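You operate a simulated robot arm through the tools that you are given. There is no shell and no other tool.

The job below is to be done with a simulated robot arm. You get a single attempt, and the scene is never put back.

JOB
Wind the spool on the winder full of green ribbon.
Fine: the roll goes on the black peg; swing the guide lever off again and put the full spool on the roll shelf. Where these are worked on the way, their far stop is far enough and under half their travel is too little: guide lever.

Only the result counts: the job must be done as asked and must still hold three seconds after the hand-in. Knocking over, shifting, dropping, spilling or breaking anything else fails it.

ROBOT AND FRAMES
A 6-joint arm with a two-finger gripper, fixed in place. Base frame: the origin is at the foot of the arm, x ahead of it, y to its left, z up. Units: m, degrees, N and s.
Its first joint turns from -166.0 to 166.0 degrees. Payload 2.45 kg.
Tool frame: the origin (TCP) lies between the finger pads and is the grasp point; the fingertips stand 0.02 m ahead of it; z points along the fingers, y is the line along which they close. Largest opening 0.14 m; the body of the gripper starts 0.168 m behind the TCP.
Orientation is told as [roll, pitch, yaw] about the base's x, y, z axes, in that order, counted from this pose: with the fingers straight down and closing along the base's y, the tool's x points along the base's -x, its y along +y and its z along -z.

CONTROLS
- The arm moves only by the tool apply_moves. Its argument "series" is a list of rows, each an object (a shift or turn left out is 0, a gripper value left out holds the last) with "turn": the turn, a rotation vector about the base's x, y, z in degrees, a list of three; "linear": the shift along the base's x, y, z in m, a list of three; "fingers": the finger opening in m, from 0 to 0.14. In form: [{"turn": [rx, ry, rz], "linear": [tx, ty, tz], "fingers": fingers}, ...]. A call has 1 to 20 rows; each row is the pose to reach, as a shift and turn from the pose commanded when the call began. Rows are played at 5 a second. More than 0.05 m and 8.6 degrees between two rows, or a gripper value outside its range, and nothing of the call is played. A pose out of reach is approached as far as the arm can. The call stops where the force on the tool passes 50 N (or 10 N more than at its start, if that is more) or the arm is blocked; 0.2 s more then pass. The fingers move at their own pace (about 0.045 m/s each) and stop on an object; they squeeze with about 23 N. The grip force told is the motor's: it shows also when the fingers shut on nothing. Time passes only in rows, and 0.2 s behind the last, so rows that repeat a pose let the fingers close. It gives the time, the measured TCP pose, the force on the tool (base axes), the opening and the grip force at its end, in the units of the frame above (readings bear some noise), with the torque about the TCP (base axes, N m) and any sound that the robot's microphone picked up.
- Cameras (640 x 400 px; columns grow to the right, rows downward): "scene" is fixed at [0.2188, 0.6499, 1.9609]; the picture's right is [-0.53, -0.85, 0.00], its down [-0.60, 0.37, -0.71] and it looks along [0.60, -0.37, -0.70] (base axes); focal length 362 px, centre (320, 200). "wrist" rides on the gripper at [0.078, 0.011, -0.209] in the tool frame; the picture's right is [-0.14, 0.99, 0.00], its down [-0.92, -0.13, -0.37] and it looks along [-0.36, -0.05, 0.93] (tool axes); focal length 280 px, centre (320, 200). There is no depth. A picture from a camera that has moved, and an enlarged one, comes with that camera's place and axes in the base frame and with its lens.
- capture(camera): a new picture of that camera. No time passes.
- close_up(camera, box): a new picture of the part [left, top, right, bottom] of that camera's present view, enlarged. No time passes.
- close_job(): hands the job in; it is judged then, once.

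Places have to be worked out from the pictures, the camera data and where the tool is seen. Open the gripper and draw the arm clear of the work before you hand the job in, unless the task says otherwise.

The tools are called after "Emit:" as name(argument=value, ...) on one line, values as JSON. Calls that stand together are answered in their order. apply_moves: Moves the arm, as the interface text tells. Its arguments: {"type":"object","properties":{"series":{"type":"array"}},"required":["series"]} The other tools are called the same way: capture (camera) takes a picture; close_up (camera, box) takes an enlarged picture of a part of a camera's view; close_job () hands the job in.

At the start:

```text
t: 0.0
ee_pos: [0.5649, -0.0431, 1.4453]
orientation: [0.0, -0.1, 0.1]
force: [1.2, 0.3, 0.2]
torque: [-0.01, -0.05, -0.02]
width: 0.1403
grasp_force: 0.0
```

scene: 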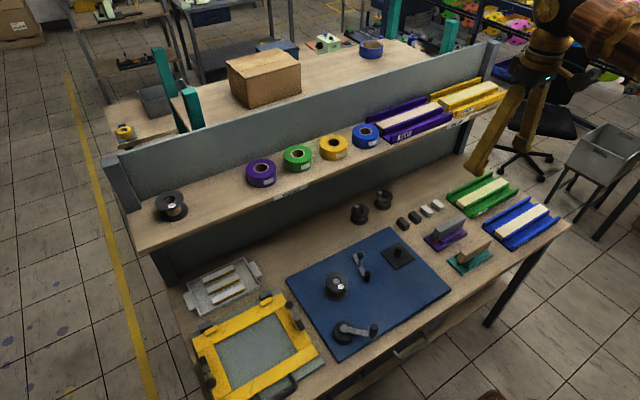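
wrist: 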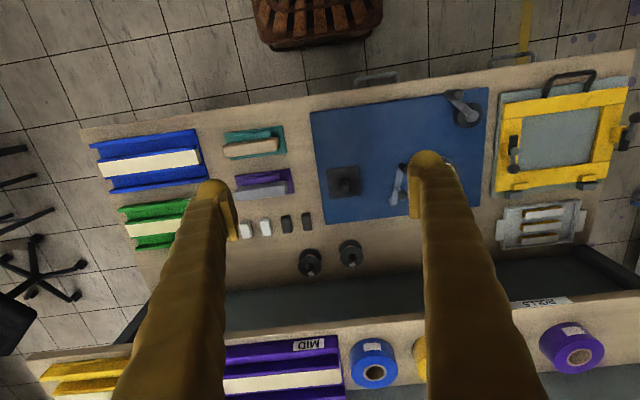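

I start by looking closely at the winder and the shelf in the scene picture before moving.

Emit:
close_up(camera="scene", box=[280, 220, 460, 360])

Emit:
close_up(camera="scene", box=[130, 100, 400, 260])

Emit:
close_up(camera="wrist", box=[300, 80, 500, 230])

Emit:
close_up(camera="scene", box=[330, 160, 580, 290])

```text
2.86 times, centred on (370, 290) of scene
camera zoom: at [0.2188, 0.6499, 1.9609], right [-0.53, -0.85, 0.0], down [-0.6, 0.37, -0.71], along [0.6, -0.37, -0.7], focal length 1036 px, centre (177, -57)
```

zoom: 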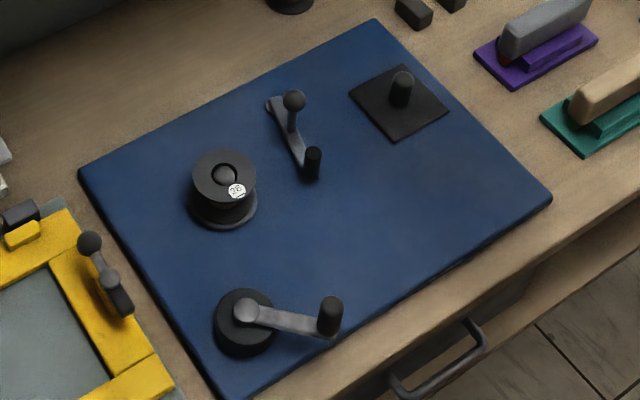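

```text
2.37 times, centred on (265, 180) of scene
camera zoom: at [0.2188, 0.6499, 1.9609], right [-0.53, -0.85, 0.0], down [-0.6, 0.37, -0.71], along [0.6, -0.37, -0.7], focal length 859 px, centre (450, 247)
```

zoom: 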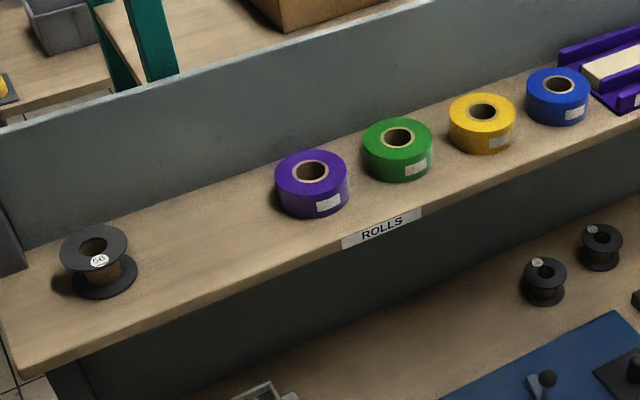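

```text
2.67 times, centred on (400, 155) of wrist
camera zoom: at [0.4858, -0.0334, 1.6542], right [0.14, 0.99, 0.0], down [0.92, -0.13, 0.37], along [0.37, -0.05, -0.93], focal length 748 px, centre (107, 320)
```

zoom: 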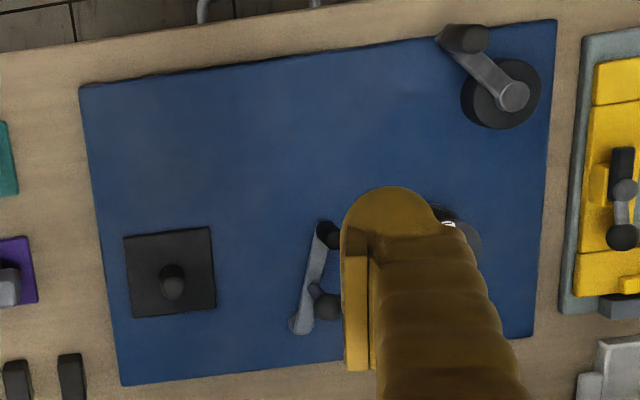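

```text
2.56 times, centred on (455, 225) of scene
camera zoom: at [0.2188, 0.6499, 1.9609], right [-0.53, -0.85, 0.0], down [-0.6, 0.37, -0.71], along [0.6, -0.37, -0.7], focal length 928 px, centre (-26, 136)
```

zoom: 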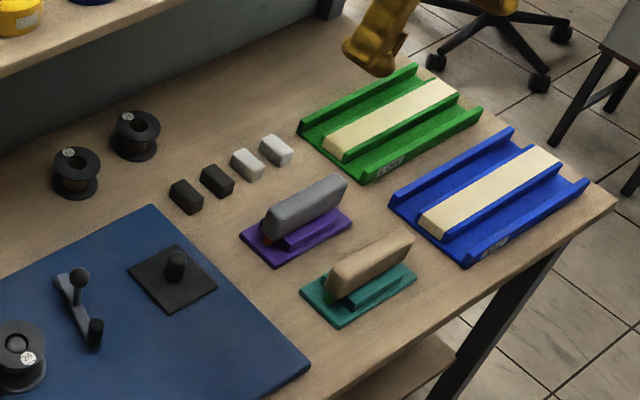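

The table top works out at about z = 0.90, the peg at about (0.737, 0.0), the winder spool at about (0.73, 0.27), and the green roll at about (1.00, 0.25) with its top near z = 1.29. I move the wrist camera over the winder to see the levers and labels better.

Emit:
apply_moves(series=[{"linear": [0.005, 0.034, -0.02]}, {"linear": [0.01, 0.068, -0.04]}, {"linear": [0.015, 0.102, -0.06]}, {"linear": [0.02, 0.136, -0.08]}, {"linear": [0.025, 0.17, -0.11]}, {"linear": [0.03, 0.204, -0.14]}, {"linear": [0.033, 0.225, -0.17]}, {"linear": [0.035, 0.243, -0.2]}, {"linear": [0.035, 0.243, -0.2]}])

Emit:
capture(camera="wrist")

Emit:
capture(camera="scene")

```text
t: 2.0
ee_pos: [0.5999, 0.1982, 1.2454]
orientation: [0.0, -0.2, 0.1]
force: [0.2, -0.5, 0.8]
torque: [0.01, 0.01, 0.05]
width: 0.1399
grasp_force: 0.1
```

```text
taken
camera wrist: at [0.5204, 0.2091, 1.4539], right [0.14, 0.99, 0.0], down [0.92, -0.13, 0.37], along [0.37, -0.05, -0.93], focal length 280 px, centre (320, 200)
```

wrist: 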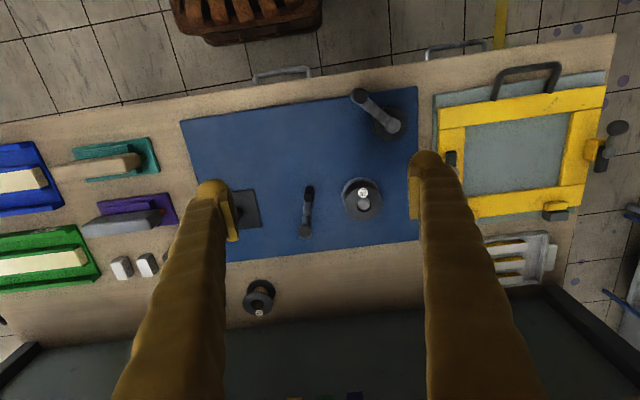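

```text
taken
```

scene: 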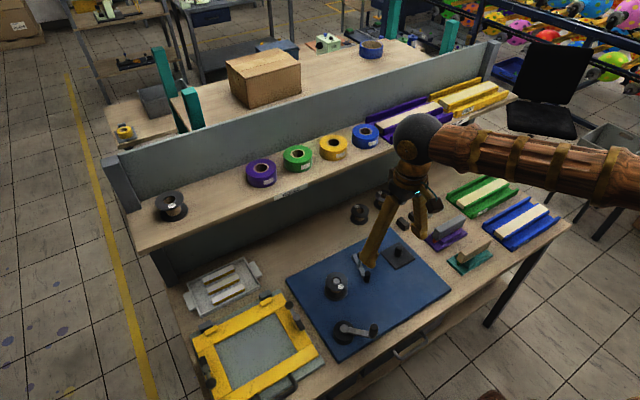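

Winder, lever and crank are now between the fingers in the wrist view; I enlarge them.

Emit:
close_up(camera="wrist", box=[280, 75, 440, 175])

Emit:
close_up(camera="wrist", box=[280, 160, 408, 240])

Emit:
close_up(camera="scene", box=[310, 260, 390, 350])

Emit:
close_up(camera="scene", box=[230, 130, 360, 210])

Emit:
close_up(camera="scene", box=[140, 180, 204, 230])

```text
4.00 times, centred on (360, 125) of wrist
camera zoom: at [0.5204, 0.2091, 1.4539], right [0.14, 0.99, 0.0], down [0.92, -0.13, 0.37], along [0.37, -0.05, -0.93], focal length 1122 px, centre (160, 500)
```

zoom: 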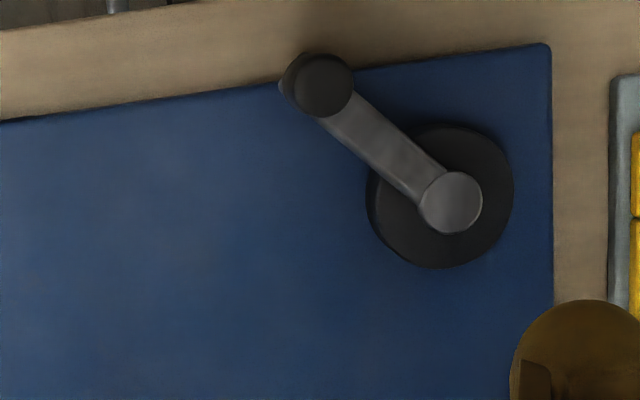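

```text
5.00 times, centred on (344, 200) of wrist
camera zoom: at [0.5204, 0.2091, 1.4539], right [0.14, 0.99, 0.0], down [0.92, -0.13, 0.37], along [0.37, -0.05, -0.93], focal length 1402 px, centre (200, 200)
```

zoom: 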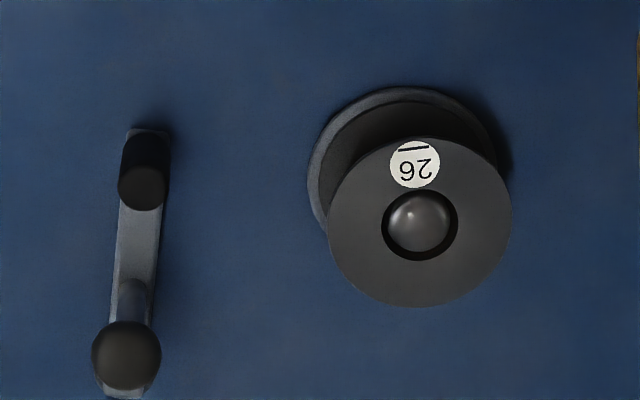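

```text
4.44 times, centred on (350, 305) of scene
camera zoom: at [0.2188, 0.6499, 1.9609], right [-0.53, -0.85, 0.0], down [-0.6, 0.37, -0.71], along [0.6, -0.37, -0.7], focal length 1611 px, centre (187, -267)
```

zoom: 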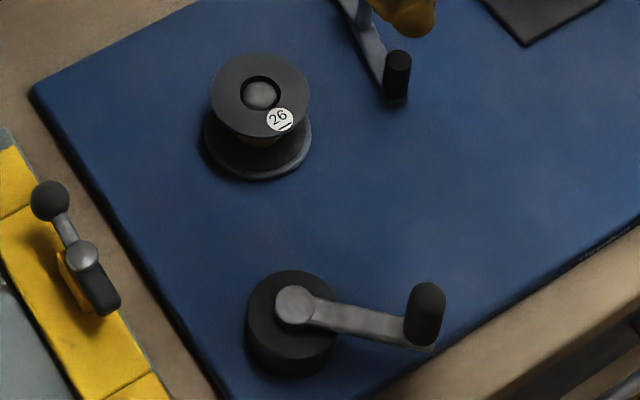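

```text
4.92 times, centred on (295, 170) of scene
camera zoom: at [0.2188, 0.6499, 1.9609], right [-0.53, -0.85, 0.0], down [-0.6, 0.37, -0.71], along [0.6, -0.37, -0.7], focal length 1784 px, centre (443, 348)
```

zoom: 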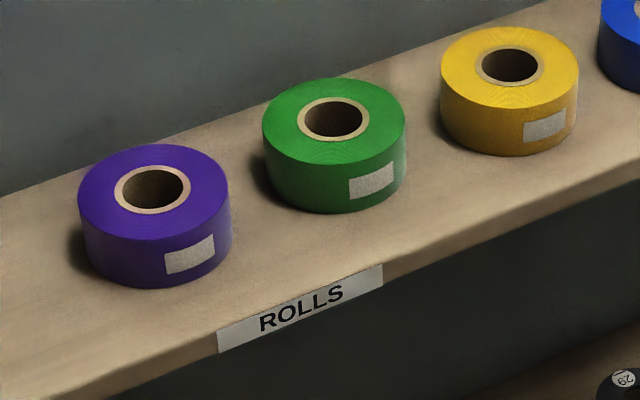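

```text
8.00 times, centred on (172, 205) of scene
camera zoom: at [0.2188, 0.6499, 1.9609], right [-0.53, -0.85, 0.0], down [-0.6, 0.37, -0.71], along [0.6, -0.37, -0.7], focal length 2900 px, centre (1504, 160)
```

zoom: 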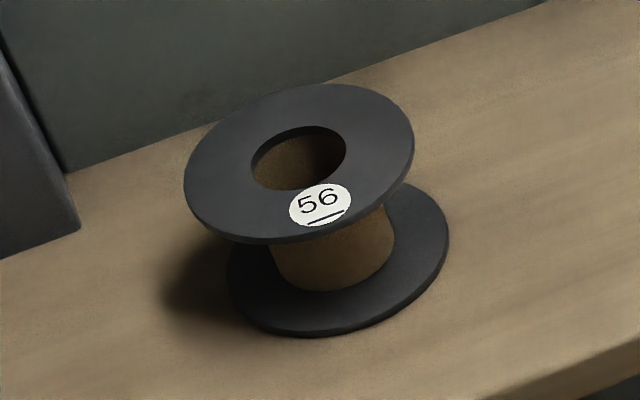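

The spool on the winder is empty (label 26). The lever bar runs from about (0.815, 0.14) to (0.705, 0.163), with a ball post midway. I lower the camera for a closer look at which end pivots.

Emit:
apply_moves(series=[{"linear": [0.0, -0.01, -0.04]}, {"linear": [0.0, -0.02, -0.08]}, {"linear": [0.0, -0.03, -0.12]}, {"linear": [0.0, -0.03, -0.16]}, {"linear": [0.0, -0.03, -0.18]}, {"linear": [0.0, -0.03, -0.18]}])

Emit:
capture(camera="wrist")

Emit:
close_up(camera="wrist", box=[250, 120, 410, 260])

```text
t: 3.4
ee_pos: [0.5998, 0.1688, 1.0663]
orientation: [0.0, -0.1, 0.1]
force: [0.4, -0.4, 0.5]
torque: [0.03, -0.02, 0.01]
width: 0.1401
grasp_force: 0.1
```

```text
taken
camera wrist: at [0.5208, 0.1807, 1.2746], right [0.14, 0.99, 0.0], down [0.92, -0.13, 0.37], along [0.37, -0.05, -0.93], focal length 280 px, centre (320, 200)
```

wrist: 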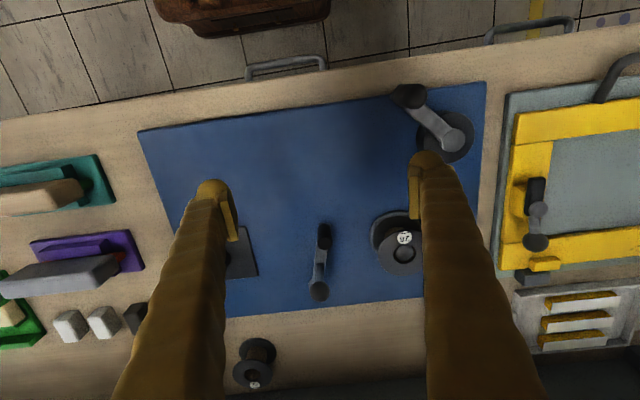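

```text
2.86 times, centred on (330, 190) of wrist
camera zoom: at [0.5208, 0.1807, 1.2746], right [0.14, 0.99, 0.0], down [0.92, -0.13, 0.37], along [0.37, -0.05, -0.93], focal length 801 px, centre (291, 229)
```

zoom: 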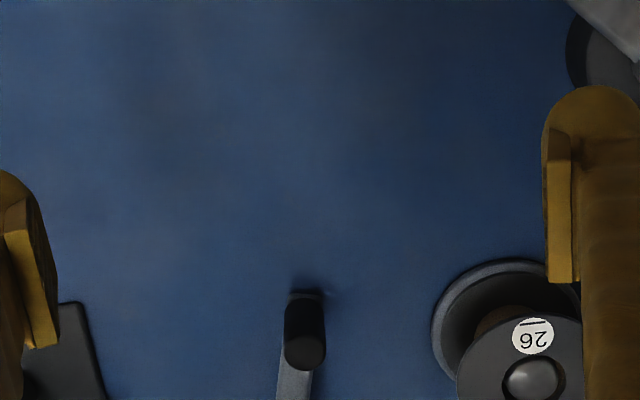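

Emit:
close_up(camera="wrist", box=[280, 215, 376, 310])

Emit:
close_up(camera="wrist", box=[370, 70, 500, 170])

```text
4.21 times, centred on (328, 262) of wrist
camera zoom: at [0.5208, 0.1807, 1.2746], right [0.14, 0.99, 0.0], down [0.92, -0.13, 0.37], along [0.37, -0.05, -0.93], focal length 1181 px, centre (286, -63)
```

zoom: 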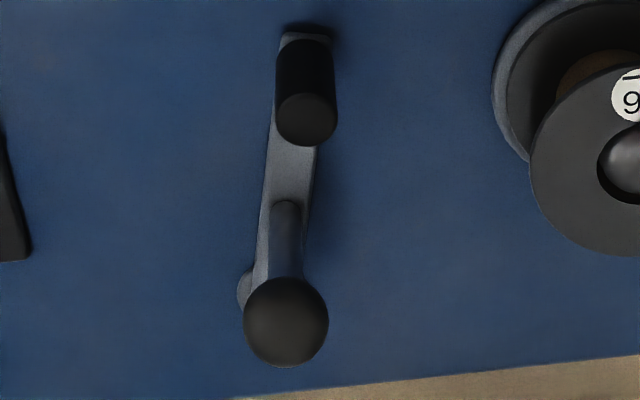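

```text
4.00 times, centred on (435, 120) of wrist
camera zoom: at [0.5208, 0.1807, 1.2746], right [0.14, 0.99, 0.0], down [0.92, -0.13, 0.37], along [0.37, -0.05, -0.93], focal length 1122 px, centre (-140, 520)
```

zoom: 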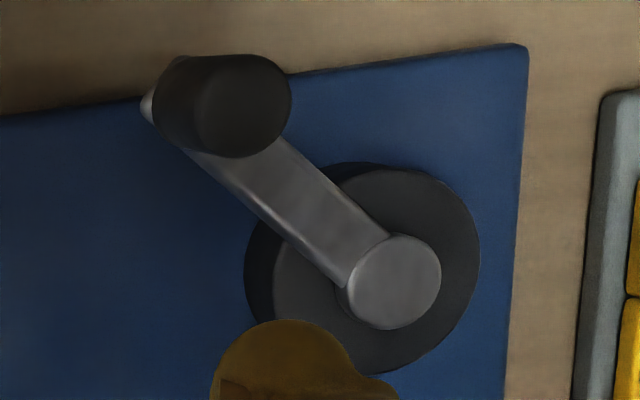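

The round pivot is at the far (+x) end of the guide lever, with a ball handle midway and a black roller at the near end. Green roll first: I rise and go to a hover in front of and above it, then look.

Emit:
apply_moves(series=[{"linear": [0.0, 0.0, 0.048]}, {"linear": [0.0, 0.0, 0.096]}, {"linear": [0.0, 0.01, 0.144]}, {"linear": [0.0, 0.02, 0.19]}, {"linear": [0.0, 0.03, 0.235]}, {"linear": [0.0, 0.04, 0.28]}, {"linear": [0.0, 0.05, 0.325]}, {"linear": [0.02, 0.06, 0.365]}, {"linear": [0.05, 0.07, 0.385]}, {"linear": [0.09, 0.078, 0.395]}, {"linear": [0.135, 0.078, 0.395]}, {"linear": [0.18, 0.078, 0.395]}, {"linear": [0.225, 0.078, 0.395]}, {"linear": [0.25, 0.078, 0.395]}, {"linear": [0.25, 0.078, 0.395]}])

Emit:
capture(camera="wrist")

Emit:
capture(camera="scene")

```text
t: 6.6
ee_pos: [0.8498, 0.2472, 1.4598]
orientation: [0.0, -0.1, 0.1]
force: [0.1, 0.6, -0.3]
torque: [0.01, 0.0, 0.02]
width: 0.1399
grasp_force: 0.1
```

```text
taken
camera wrist: at [0.77, 0.2584, 1.6685], right [0.14, 0.99, 0.0], down [0.92, -0.13, 0.37], along [0.37, -0.05, -0.93], focal length 280 px, centre (320, 200)
```

wrist: 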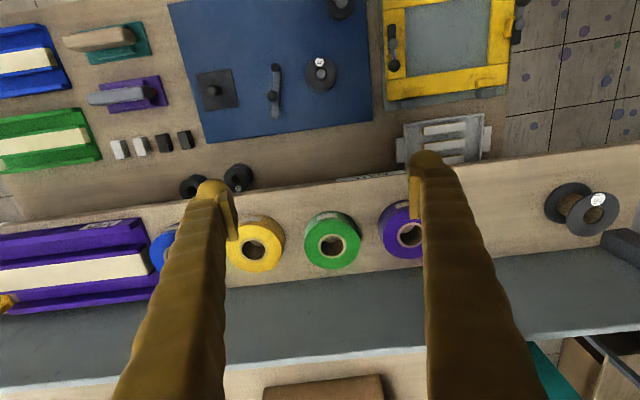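

```text
taken
```

scene: 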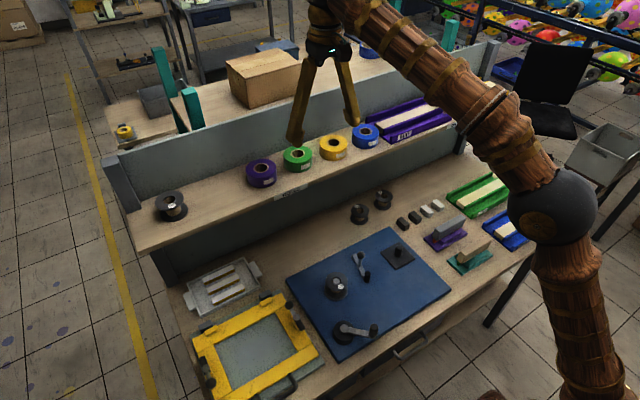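

The green roll triangulates to about (0.995, 0.246), top z about 1.29; the back panel is at x of about 1.09. I narrow the fingers to 0.11 and move to a hover above the roll.

Emit:
apply_moves(series=[{"linear": [0.04, 0.0, -0.005], "fingers": 0.11}, {"linear": [0.08, 0.0, -0.01], "fingers": 0.11}, {"linear": [0.12, 0.0, -0.02], "fingers": 0.11}, {"linear": [0.145, 0.0, -0.04], "fingers": 0.11}, {"linear": [0.145, 0.0, -0.06], "fingers": 0.11}, {"linear": [0.145, 0.0, -0.06], "fingers": 0.11}])

Emit:
capture(camera="wrist")

Emit:
close_up(camera="scene", box=[230, 80, 390, 200])

```text
t: 8.0
ee_pos: [0.9736, 0.2426, 1.3807]
orientation: [0.1, -0.3, 0.1]
force: [0.0, -0.3, 0.3]
torque: [-0.01, -0.01, 0.0]
width: 0.11
grasp_force: 0.1
out of reach, approached as far as the arm can: row 2, 3, 4, 5, 6
```

```text
taken
camera wrist: at [0.8941, 0.253, 1.5902], right [0.14, 0.99, 0.0], down [0.92, -0.13, 0.37], along [0.37, -0.05, -0.93], focal length 280 px, centre (320, 200)
```

wrist: 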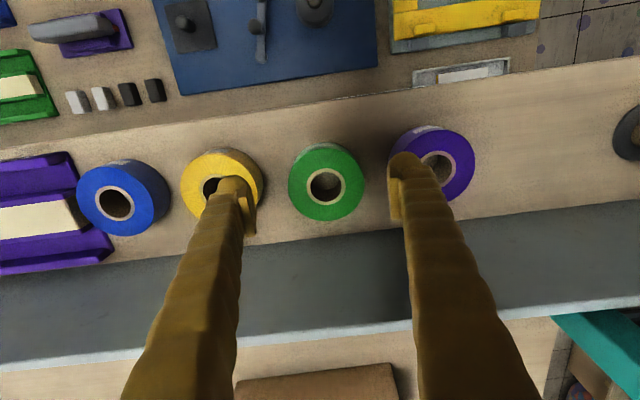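

```text
3.33 times, centred on (310, 140) of scene
camera zoom: at [0.2188, 0.6499, 1.9609], right [-0.53, -0.85, 0.0], down [-0.6, 0.37, -0.71], along [0.6, -0.37, -0.7], focal length 1208 px, centre (353, 400)
```

zoom: 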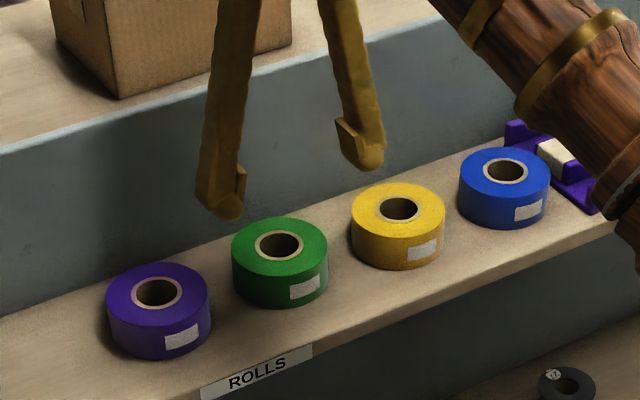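

The arm runs out of reach pointing straight down (about 1.0 m), while the roll centre is near (0.998, 0.246). I tilt the fingers 15 degrees outward about y, which keeps the pads vertical beside the roll, and back up a little to see where the commanded pose stands.

Emit:
apply_moves(series=[{"linear": [-0.03, 0.0, 0.0], "turn": [0, -7.5, 0]}, {"linear": [-0.03, 0.0, 0.0], "turn": [0, -15, 0]}, {"linear": [-0.03, 0.0, 0.0], "turn": [0, -15, 0]}])

Emit:
capture(camera="wrist")

```text
t: 8.8
ee_pos: [0.9441, 0.2433, 1.3829]
orientation: [0.0, -15.3, 0.1]
force: [-1.4, -1.0, 0.7]
torque: [0.04, -0.06, -0.01]
width: 0.1101
grasp_force: 0.0
```

```text
taken
camera wrist: at [0.8129, 0.253, 1.5639], right [0.13, 0.99, 0.04], down [0.79, -0.13, 0.6], along [0.6, -0.05, -0.8], focal length 280 px, centre (320, 200)
```

wrist: 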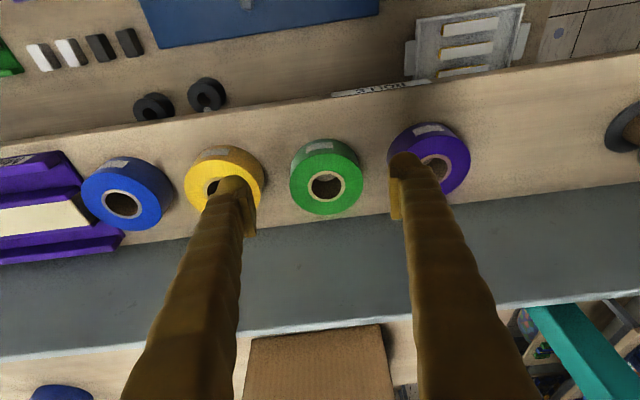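

Commands continue from the reached pose. The roll hole again projects to (0.999, 0.247); I move over it and descend to grasp height in steps.

Emit:
apply_moves(series=[{"linear": [0.02, 0.002, -0.01]}, {"linear": [0.04, 0.003, -0.02]}, {"linear": [0.054, 0.003, -0.035]}, {"linear": [0.054, 0.003, -0.05]}, {"linear": [0.054, 0.003, -0.05]}])

Emit:
capture(camera="wrist")

Emit:
close_up(camera="scene", box=[230, 80, 390, 200])

```text
t: 10.0
ee_pos: [0.9972, 0.2451, 1.333]
orientation: [-0.1, -15.1, 0.1]
force: [-0.3, 1.2, -0.7]
torque: [-0.01, 0.03, -0.01]
width: 0.1099
grasp_force: 0.1
```

```text
taken
camera wrist: at [0.8674, 0.2562, 1.5135], right [0.13, 0.99, 0.04], down [0.79, -0.13, 0.6], along [0.59, -0.05, -0.8], focal length 280 px, centre (320, 200)
```

wrist: 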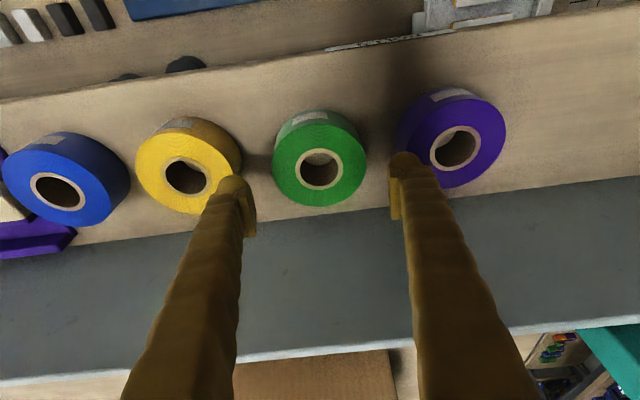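

```text
3.33 times, centred on (310, 140) of scene
camera zoom: at [0.2188, 0.6499, 1.9609], right [-0.53, -0.85, 0.0], down [-0.6, 0.37, -0.71], along [0.6, -0.37, -0.7], focal length 1208 px, centre (353, 400)
```

zoom: 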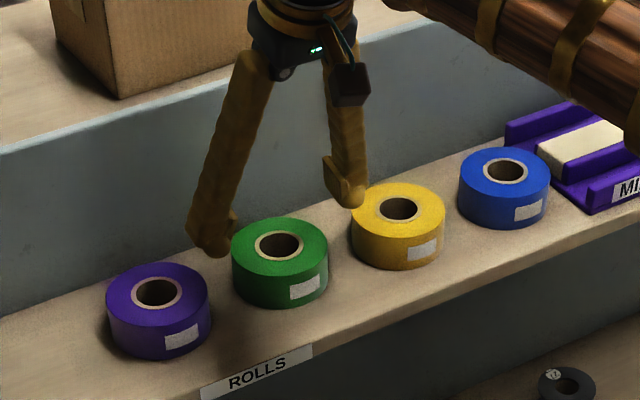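

The alignment is good (green at y = 0.2467, neighbours at 0.372 and 0.124). I narrow the fingers to 0.10 and descend partway to check clearance.

Emit:
apply_moves(series=[{"linear": [0.001, 0.001, 0.0], "fingers": 0.1}, {"linear": [0.001, 0.001, -0.01], "fingers": 0.1}, {"linear": [0.001, 0.001, -0.02], "fingers": 0.1}, {"linear": [0.001, 0.001, -0.03], "fingers": 0.1}, {"linear": [0.001, 0.001, -0.03], "fingers": 0.1}])

Emit:
capture(camera="wrist")

Emit:
close_up(camera="scene", box=[230, 110, 360, 200])

```text
t: 11.2
ee_pos: [0.9982, 0.2471, 1.3009]
orientation: [0.0, -15.0, 0.0]
force: [-0.4, 0.1, -0.5]
torque: [0.01, 0.04, -0.05]
width: 0.1
grasp_force: 0.2
```

```text
taken
camera wrist: at [0.8688, 0.2576, 1.4829], right [0.13, 0.99, 0.04], down [0.79, -0.13, 0.6], along [0.59, -0.05, -0.8], focal length 280 px, centre (320, 200)
```

wrist: 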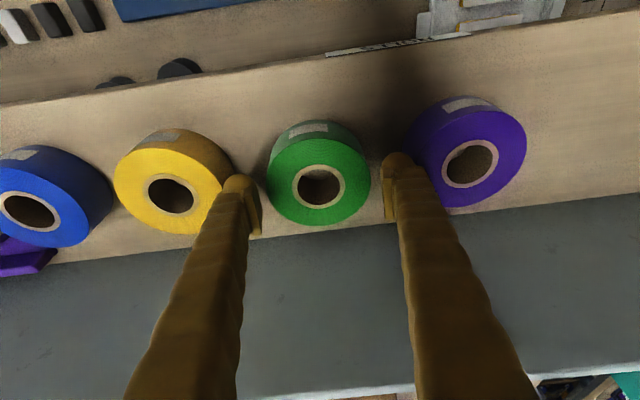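

```text
4.44 times, centred on (295, 155) of scene
camera zoom: at [0.2188, 0.6499, 1.9609], right [-0.53, -0.85, 0.0], down [-0.6, 0.37, -0.71], along [0.6, -0.37, -0.7], focal length 1611 px, centre (431, 400)
```

zoom: 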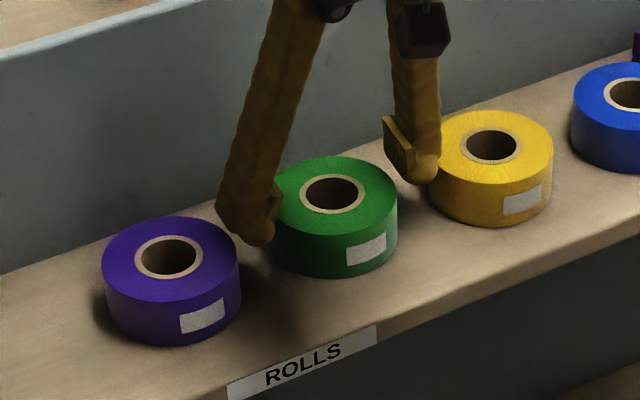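

The fingertips look tight against the yellow and purple neighbours. I rise, yaw the tool 28 degrees so the closing line runs diagonally between the rolls, and look again.

Emit:
apply_moves(series=[{"linear": [0.0, -0.0005, 0.02]}, {"linear": [0.0, -0.0005, 0.035]}, {"linear": [0.0, -0.0005, 0.035], "turn": [0, 0, 7]}, {"linear": [0.0, -0.0005, 0.035], "turn": [0, 0, 14]}, {"linear": [0.0, -0.0005, 0.035], "turn": [0, 0, 21]}, {"linear": [0.0, -0.0005, 0.035], "turn": [0, 0, 28]}, {"linear": [0.0, -0.0005, 0.035], "turn": [0, 0, 28]}])

Emit:
capture(camera="wrist")

Emit:
close_up(camera="scene", box=[230, 110, 360, 200])

```text
t: 12.8
ee_pos: [0.9986, 0.2461, 1.337]
orientation: [0.1, -15.1, 28.2]
force: [0.8, -0.6, -0.3]
torque: [-0.01, -0.01, -0.02]
width: 0.0998
grasp_force: 0.0
```

```text
taken
camera wrist: at [0.8791, 0.1946, 1.5178], right [-0.35, 0.94, 0.04], down [0.76, 0.26, 0.6], along [0.55, 0.24, -0.8], focal length 280 px, centre (320, 200)
```

wrist: 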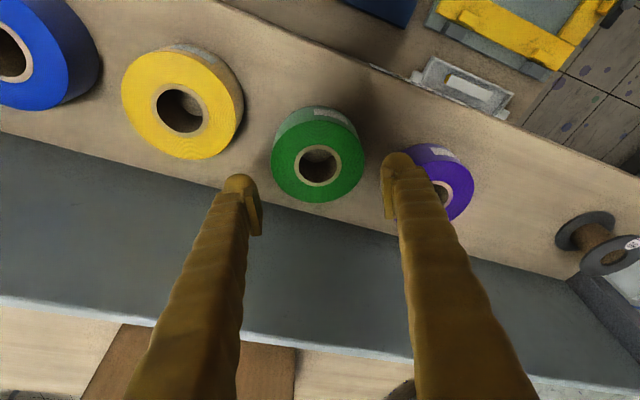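

```text
4.44 times, centred on (295, 155) of scene
camera zoom: at [0.2188, 0.6499, 1.9609], right [-0.53, -0.85, 0.0], down [-0.6, 0.37, -0.71], along [0.6, -0.37, -0.7], focal length 1611 px, centre (431, 400)
```

zoom: 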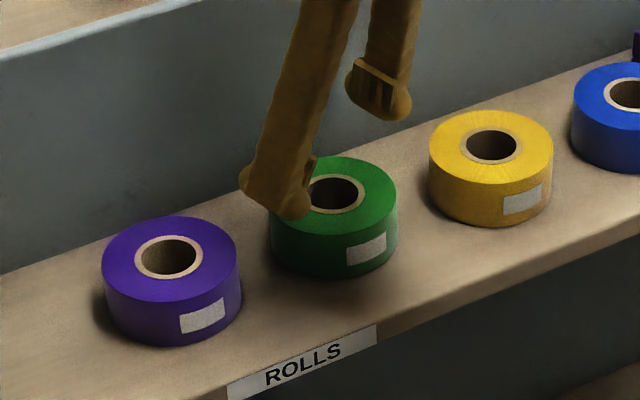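

The hole still projects to (1.000, 0.247), and the finger gaps to purple and yellow are now wider. I descend in small steps towards z of about 1.28.

Emit:
apply_moves(series=[{"linear": [0.001, 0.001, -0.012], "fingers": 0.1}, {"linear": [0.001, 0.001, -0.024], "fingers": 0.1}, {"linear": [0.001, 0.001, -0.036], "fingers": 0.1}, {"linear": [0.001, 0.001, -0.046], "fingers": 0.1}, {"linear": [0.001, 0.001, -0.046], "fingers": 0.1}])

Emit:
capture(camera="wrist")

Emit:
close_up(camera="scene", box=[230, 110, 360, 200])

```text
t: 14.0
ee_pos: [1.0005, 0.2473, 1.2897]
orientation: [0.1, -15.1, 28.1]
force: [0.1, 0.2, 0.3]
torque: [0.0, 0.02, 0.01]
width: 0.0999
grasp_force: 0.0
```

```text
taken
camera wrist: at [0.88, 0.1956, 1.4718], right [-0.35, 0.94, 0.04], down [0.76, 0.26, 0.6], along [0.55, 0.24, -0.8], focal length 280 px, centre (320, 200)
```

wrist: 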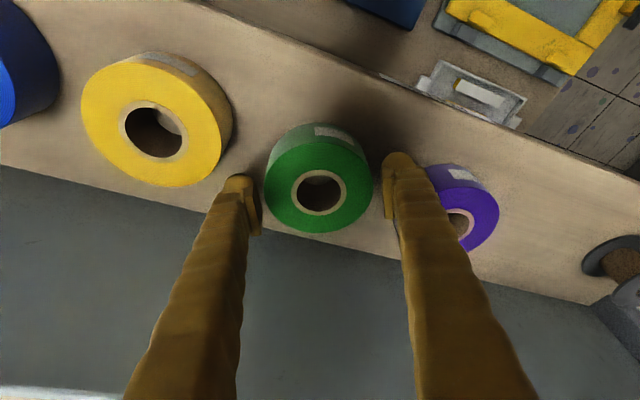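

```text
4.44 times, centred on (295, 155) of scene
camera zoom: at [0.2188, 0.6499, 1.9609], right [-0.53, -0.85, 0.0], down [-0.6, 0.37, -0.71], along [0.6, -0.37, -0.7], focal length 1611 px, centre (431, 400)
```

zoom: 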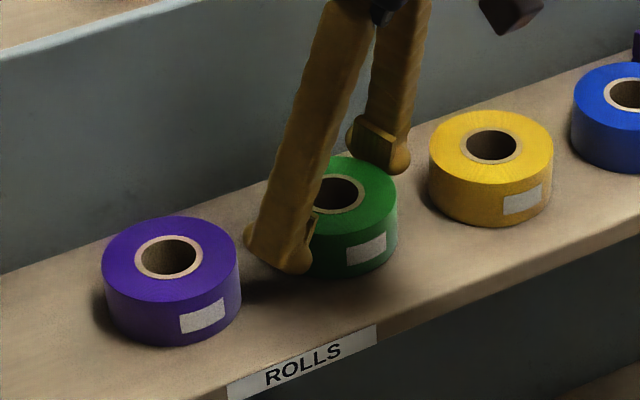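

There is clear space on both sides. I descend another 13 mm and close on the roll.

Emit:
apply_moves(series=[{"linear": [0.0, 0.0, -0.006], "fingers": 0.1}, {"linear": [0.0, 0.0, -0.013], "fingers": 0.1}, {"linear": [0.0, 0.0, -0.013], "fingers": 0.09}, {"linear": [0.0, 0.0, -0.013], "fingers": 0.06}, {"linear": [0.0, 0.0, -0.013], "fingers": 0.06}, {"linear": [0.0, 0.0, -0.013], "fingers": 0.06}])

Emit:
capture(camera="wrist")

```text
t: 15.4
ee_pos: [0.9995, 0.2474, 1.2771]
orientation: [0.0, -15.1, 28.2]
force: [1.1, 0.5, 2.2]
torque: [-0.03, 0.02, -0.04]
width: 0.0896
grasp_force: 23.0
```

```text
taken
camera wrist: at [0.88, 0.1958, 1.4591], right [-0.35, 0.94, 0.04], down [0.76, 0.26, 0.6], along [0.55, 0.24, -0.8], focal length 280 px, centre (320, 200)
```

wrist: 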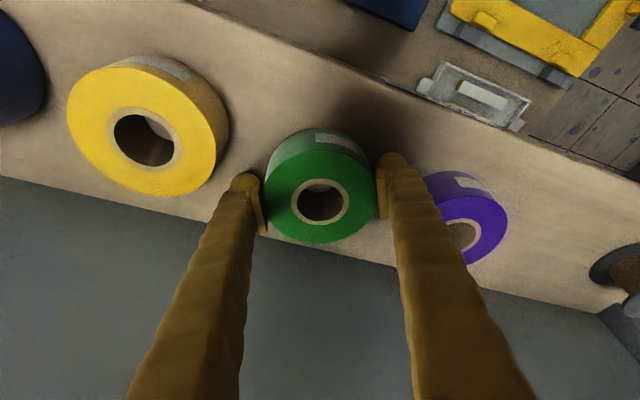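

The roll is gripped at 0.0896 m. I lift it straight up and look.

Emit:
apply_moves(series=[{"linear": [0.0, 0.0, 0.015]}, {"linear": [0.0, 0.0, 0.035]}, {"linear": [0.0, 0.0, 0.06]}, {"linear": [0.0, 0.0, 0.08]}, {"linear": [-0.02, 0.0, 0.09]}, {"linear": [-0.05, 0.0, 0.095]}, {"linear": [-0.09, -0.01, 0.095]}, {"linear": [-0.135, -0.02, 0.095]}, {"linear": [-0.18, -0.03, 0.095]}, {"linear": [-0.18, -0.03, 0.095]}])

Emit:
capture(camera="wrist")

Emit:
capture(camera="scene")

```text
t: 17.6
ee_pos: [0.8192, 0.2161, 1.3732]
orientation: [0.0, -15.0, 28.1]
force: [0.1, 0.3, -0.9]
torque: [0.01, 0.0, 0.0]
width: 0.0902
grasp_force: 22.6
```

```text
taken
camera wrist: at [0.6994, 0.1651, 1.5537], right [-0.35, 0.94, 0.04], down [0.76, 0.26, 0.59], along [0.55, 0.23, -0.8], focal length 280 px, centre (320, 200)
```

wrist: 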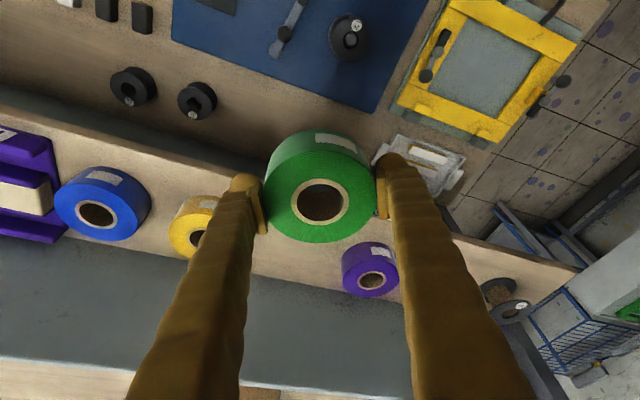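

```text
taken
```

scene: 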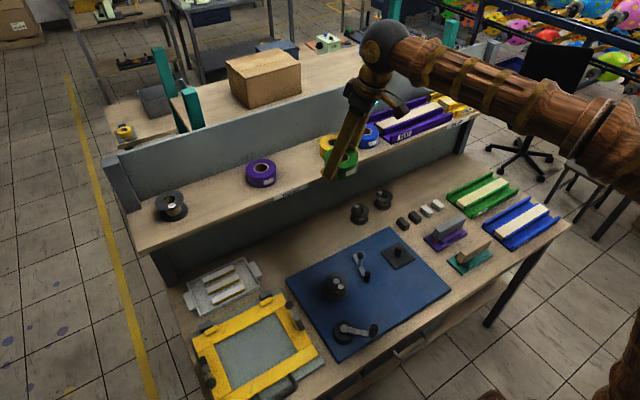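

The roll is held securely. I turn the yaw back to zero and move lower over the board, stopping short of the peg to measure it with the wrist camera.

Emit:
apply_moves(series=[{"linear": [-0.03, -0.01, 0.0], "turn": [0, 0, -7]}, {"linear": [-0.07, -0.02, 0.0], "turn": [0, 0, -14]}, {"linear": [-0.11, -0.03, 0.0], "turn": [0, 0, -21]}, {"linear": [-0.14, -0.04, -0.02], "turn": [0, 0, -28]}, {"linear": [-0.16, -0.05, -0.05], "turn": [0, 0, -28]}, {"linear": [-0.16, -0.06, -0.09], "turn": [0, 0, -28]}, {"linear": [-0.16, -0.06, -0.13], "turn": [0, 0, -28]}, {"linear": [-0.16, -0.06, -0.17], "turn": [0, 0, -28]}, {"linear": [-0.16, -0.06, -0.17], "turn": [0, 0, -28]}])

Emit:
capture(camera="wrist")

Emit:
close_up(camera="scene", box=[280, 180, 460, 300])

```text
t: 19.6
ee_pos: [0.6591, 0.1562, 1.2035]
orientation: [0.0, -15.1, 0.2]
force: [1.4, -0.6, -1.0]
torque: [0.01, 0.02, 0.03]
width: 0.0898
grasp_force: 22.7
```

```text
taken
camera wrist: at [0.5285, 0.1669, 1.384], right [0.13, 0.99, 0.04], down [0.79, -0.13, 0.6], along [0.59, -0.05, -0.8], focal length 280 px, centre (320, 200)
```

wrist: 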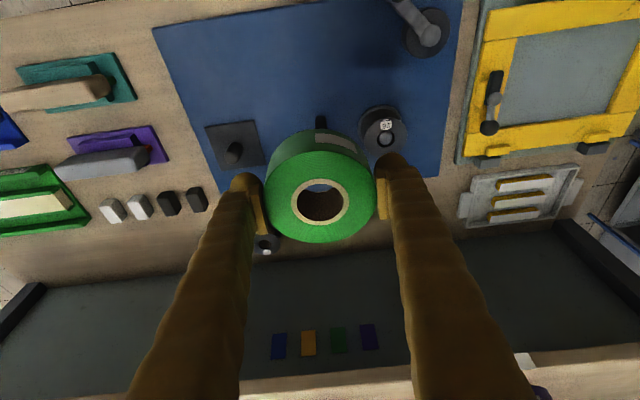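

```text
3.33 times, centred on (370, 240) of scene
camera zoom: at [0.2188, 0.6499, 1.9609], right [-0.53, -0.85, 0.0], down [-0.6, 0.37, -0.71], along [0.6, -0.37, -0.7], focal length 1208 px, centre (153, 67)
```

zoom: 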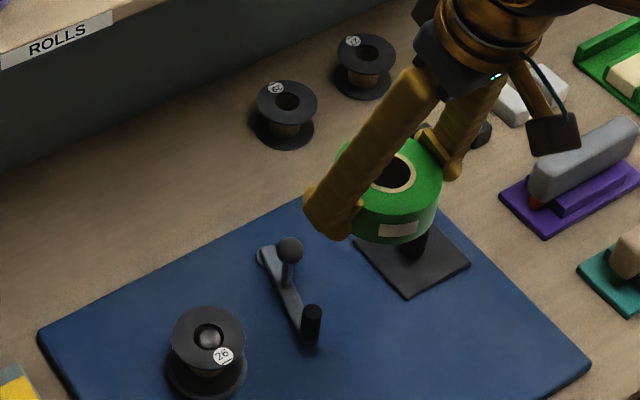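

Emit:
close_up(camera="wrist", box=[190, 100, 286, 190])

Emit:
close_up(camera="scene", box=[360, 210, 440, 280])

Emit:
close_up(camera="wrist", box=[280, 90, 420, 180])

```text
4.44 times, centred on (238, 145) of wrist
camera zoom: at [0.5285, 0.1669, 1.384], right [0.13, 0.99, 0.04], down [0.79, -0.13, 0.6], along [0.59, -0.05, -0.8], focal length 1246 px, centre (684, 444)
```

zoom: 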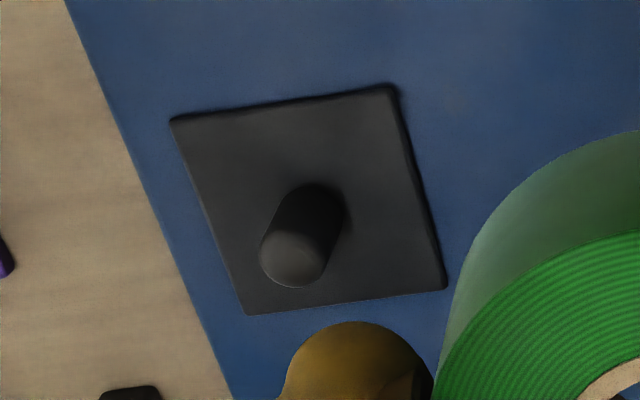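

```text
5.71 times, centred on (400, 245) of scene
camera zoom: at [0.2188, 0.6499, 1.9609], right [-0.53, -0.85, 0.0], down [-0.6, 0.37, -0.71], along [0.6, -0.37, -0.7], focal length 2071 px, centre (-137, -57)
```

zoom: 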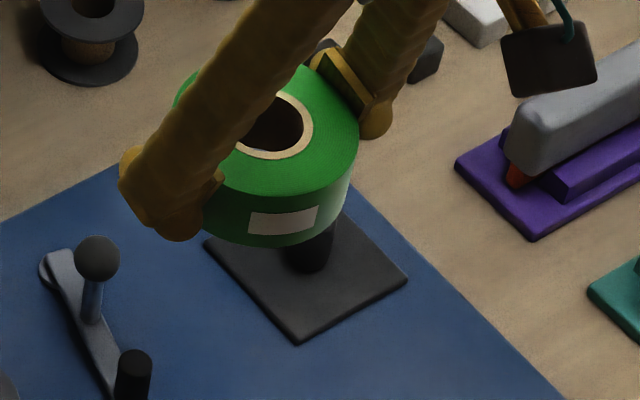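

```text
4.44 times, centred on (350, 135) of wrist
camera zoom: at [0.5285, 0.1669, 1.384], right [0.13, 0.99, 0.04], down [0.79, -0.13, 0.6], along [0.59, -0.05, -0.8], focal length 1246 px, centre (187, 489)
```

zoom: 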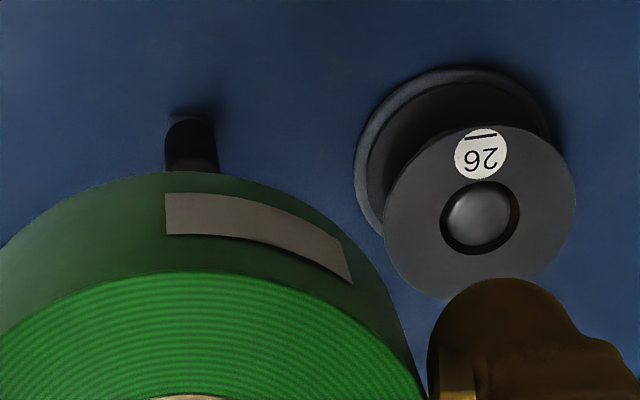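

The peg is at about (0.733, 0.0035) with its top near z = 0.952. The roll centre sits about 3 mm behind the TCP in x, so I go to a hover over the peg with the TCP at (0.736, 0.0035, 1.02).

Emit:
apply_moves(series=[{"linear": [0.02, -0.04, 0.0]}, {"linear": [0.04, -0.08, 0.0]}, {"linear": [0.06, -0.12, -0.01]}, {"linear": [0.077, -0.1525, -0.03]}, {"linear": [0.077, -0.1525, -0.07]}, {"linear": [0.077, -0.1525, -0.11]}, {"linear": [0.077, -0.1525, -0.15]}, {"linear": [0.077, -0.1525, -0.18]}, {"linear": [0.077, -0.1525, -0.18]}])

Emit:
capture(camera="wrist")

Emit:
close_up(camera="scene", box=[350, 200, 450, 280])

Emit:
close_up(camera="wrist", box=[260, 120, 380, 250])

```text
t: 21.6
ee_pos: [0.7382, 0.003, 1.0223]
orientation: [0.0, -15.1, 0.1]
force: [0.3, 0.6, -0.9]
torque: [0.02, -0.01, 0.0]
width: 0.0898
grasp_force: 23.2
```

```text
taken
camera wrist: at [0.6079, 0.015, 1.2033], right [0.13, 0.99, 0.04], down [0.79, -0.13, 0.6], along [0.59, -0.05, -0.8], focal length 280 px, centre (320, 200)
```

wrist: 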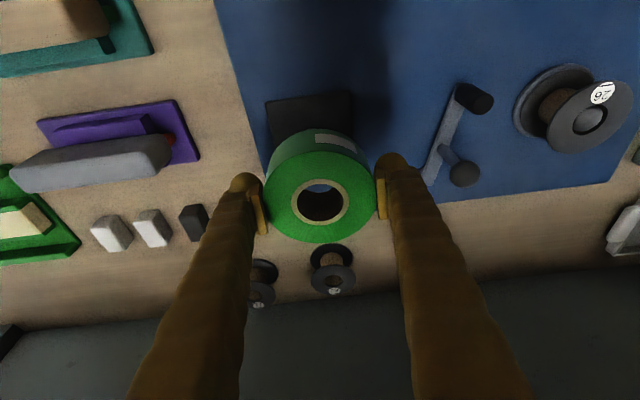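

```text
5.00 times, centred on (400, 240) of scene
camera zoom: at [0.2188, 0.6499, 1.9609], right [-0.53, -0.85, 0.0], down [-0.6, 0.37, -0.71], along [0.6, -0.37, -0.7], focal length 1812 px, centre (-80, 0)
```

zoom: 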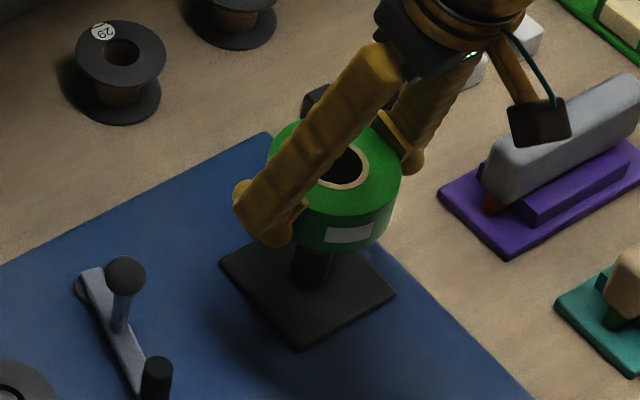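

```text
3.08 times, centred on (320, 185) of wrist
camera zoom: at [0.6079, 0.015, 1.2033], right [0.13, 0.99, 0.04], down [0.79, -0.13, 0.6], along [0.59, -0.05, -0.8], focal length 863 px, centre (320, 246)
```

zoom: 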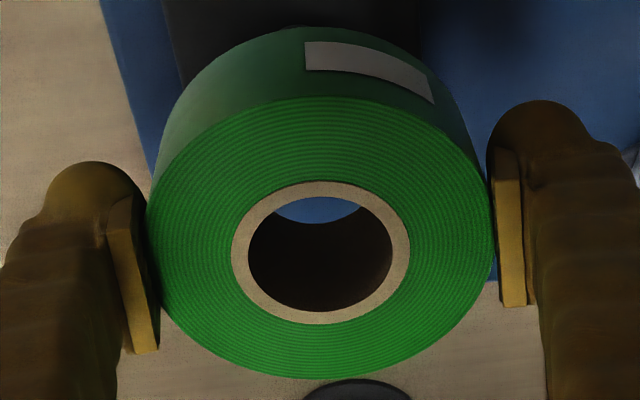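

Scene and wrist views agree on alignment within a couple of millimetres. I descend gently to just past where the roll bottom would meet the peg top, and check the force.

Emit:
apply_moves(series=[{"linear": [-0.0005, 0.0, -0.015]}, {"linear": [-0.0005, 0.0, -0.028]}, {"linear": [-0.0005, 0.0, -0.036]}, {"linear": [-0.0005, 0.0, -0.042]}, {"linear": [-0.0005, 0.0, -0.048]}, {"linear": [-0.0005, 0.0, -0.048]}])

Emit:
close_up(camera="wrist", box=[260, 120, 380, 250])

Emit:
close_up(camera="scene", box=[350, 200, 450, 280])

```text
t: 23.0
ee_pos: [0.7366, 0.0046, 0.9745]
orientation: [-0.1, -15.1, 0.1]
force: [3.3, -1.6, -0.3]
torque: [-0.07, -0.11, 0.01]
width: 0.0895
grasp_force: 22.4
```

```text
3.08 times, centred on (320, 185) of wrist
camera zoom: at [0.6067, 0.0152, 1.1559], right [0.13, 0.99, 0.04], down [0.79, -0.13, 0.6], along [0.59, -0.05, -0.8], focal length 863 px, centre (320, 246)
```

zoom: 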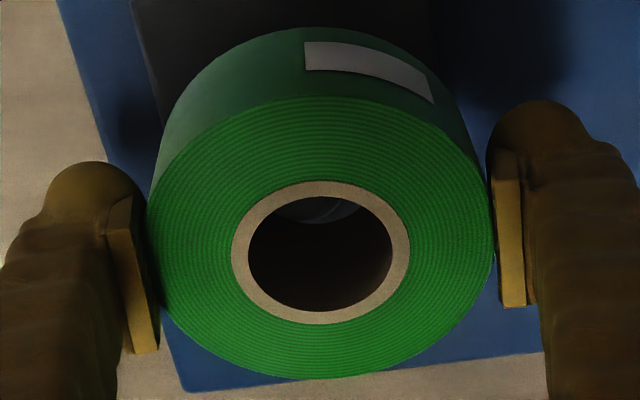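

```text
5.00 times, centred on (400, 240) of scene
camera zoom: at [0.2188, 0.6499, 1.9609], right [-0.53, -0.85, 0.0], down [-0.6, 0.37, -0.71], along [0.6, -0.37, -0.7], focal length 1812 px, centre (-80, 0)
```

zoom: 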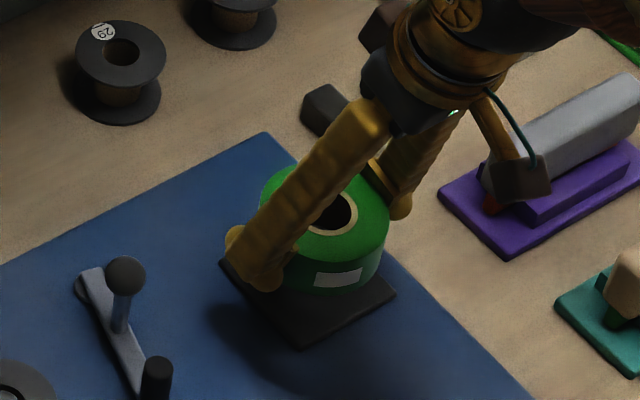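

The peg top is now inside the hole, with a slight side force in +x. I shift 2 mm towards +x and continue down.

Emit:
apply_moves(series=[{"linear": [0.001, -0.001, 0.0]}, {"linear": [0.002, -0.001, -0.006]}, {"linear": [0.002, -0.001, -0.013]}, {"linear": [0.002, -0.001, -0.02]}, {"linear": [0.002, -0.001, -0.026]}, {"linear": [0.002, -0.001, -0.026]}])

Emit:
close_up(camera="wrist", box=[260, 120, 380, 250])

Emit:
close_up(camera="scene", box=[350, 200, 450, 280])

```text
t: 24.4
ee_pos: [0.7395, 0.0026, 0.9483]
orientation: [0.0, -15.0, 0.1]
force: [0.3, 0.2, -1.4]
torque: [0.0, 0.01, -0.01]
width: 0.0896
grasp_force: 23.4
```

```text
3.08 times, centred on (320, 185) of wrist
camera zoom: at [0.6083, 0.0139, 1.1296], right [0.13, 0.99, 0.04], down [0.79, -0.13, 0.6], along [0.59, -0.05, -0.8], focal length 863 px, centre (320, 246)
```

zoom: 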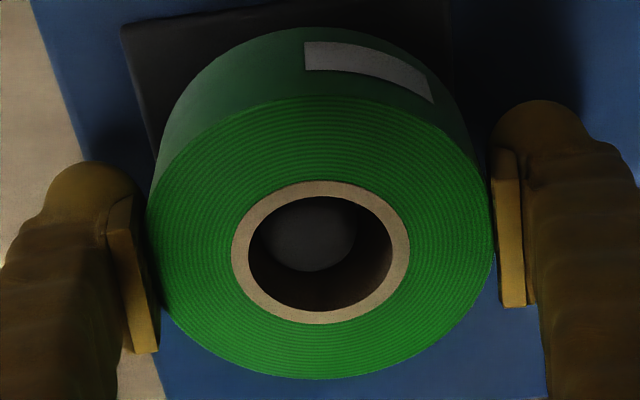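

```text
5.00 times, centred on (400, 240) of scene
camera zoom: at [0.2188, 0.6499, 1.9609], right [-0.53, -0.85, 0.0], down [-0.6, 0.37, -0.71], along [0.6, -0.37, -0.7], focal length 1812 px, centre (-80, 0)
```

zoom: 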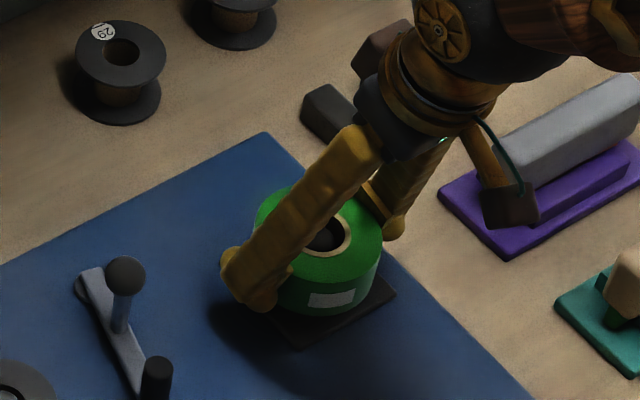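

The peg is well inside the hole with no side force. I lower it the last few millimetres until it seats.

Emit:
apply_moves(series=[{"linear": [0.0, 0.0, -0.003]}, {"linear": [0.0, 0.0, -0.005]}, {"linear": [0.0, 0.0, -0.007]}, {"linear": [0.0, 0.0, -0.007]}])

Emit:
close_up(camera="scene", box=[350, 200, 450, 280])

```text
t: 25.4
ee_pos: [0.7384, 0.0033, 0.9421]
orientation: [0.0, -15.1, 0.1]
force: [-0.3, 0.1, -2.0]
torque: [0.01, 0.0, 0.0]
width: 0.0898
grasp_force: 23.1
```

```text
5.00 times, centred on (400, 240) of scene
camera zoom: at [0.2188, 0.6499, 1.9609], right [-0.53, -0.85, 0.0], down [-0.6, 0.37, -0.71], along [0.6, -0.37, -0.7], focal length 1812 px, centre (-80, 0)
```

zoom: 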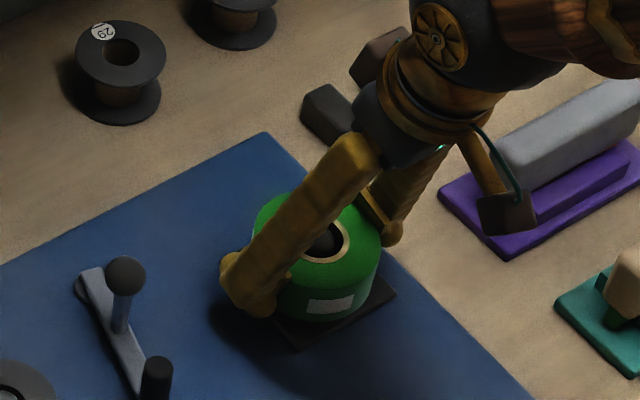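

It is still hanging free, carrying only its weight. I lower further in small steps.

Emit:
apply_moves(series=[{"linear": [0.0, 0.0, -0.001]}, {"linear": [0.0, 0.0, -0.002]}, {"linear": [0.0, 0.0, -0.003]}, {"linear": [0.0, 0.0, -0.003]}])

```text
t: 26.4
ee_pos: [0.7376, 0.0032, 0.9389]
orientation: [0.0, -15.1, 0.1]
force: [-0.1, -0.2, -1.2]
torque: [-0.02, 0.0, 0.0]
width: 0.0896
grasp_force: 23.2
```

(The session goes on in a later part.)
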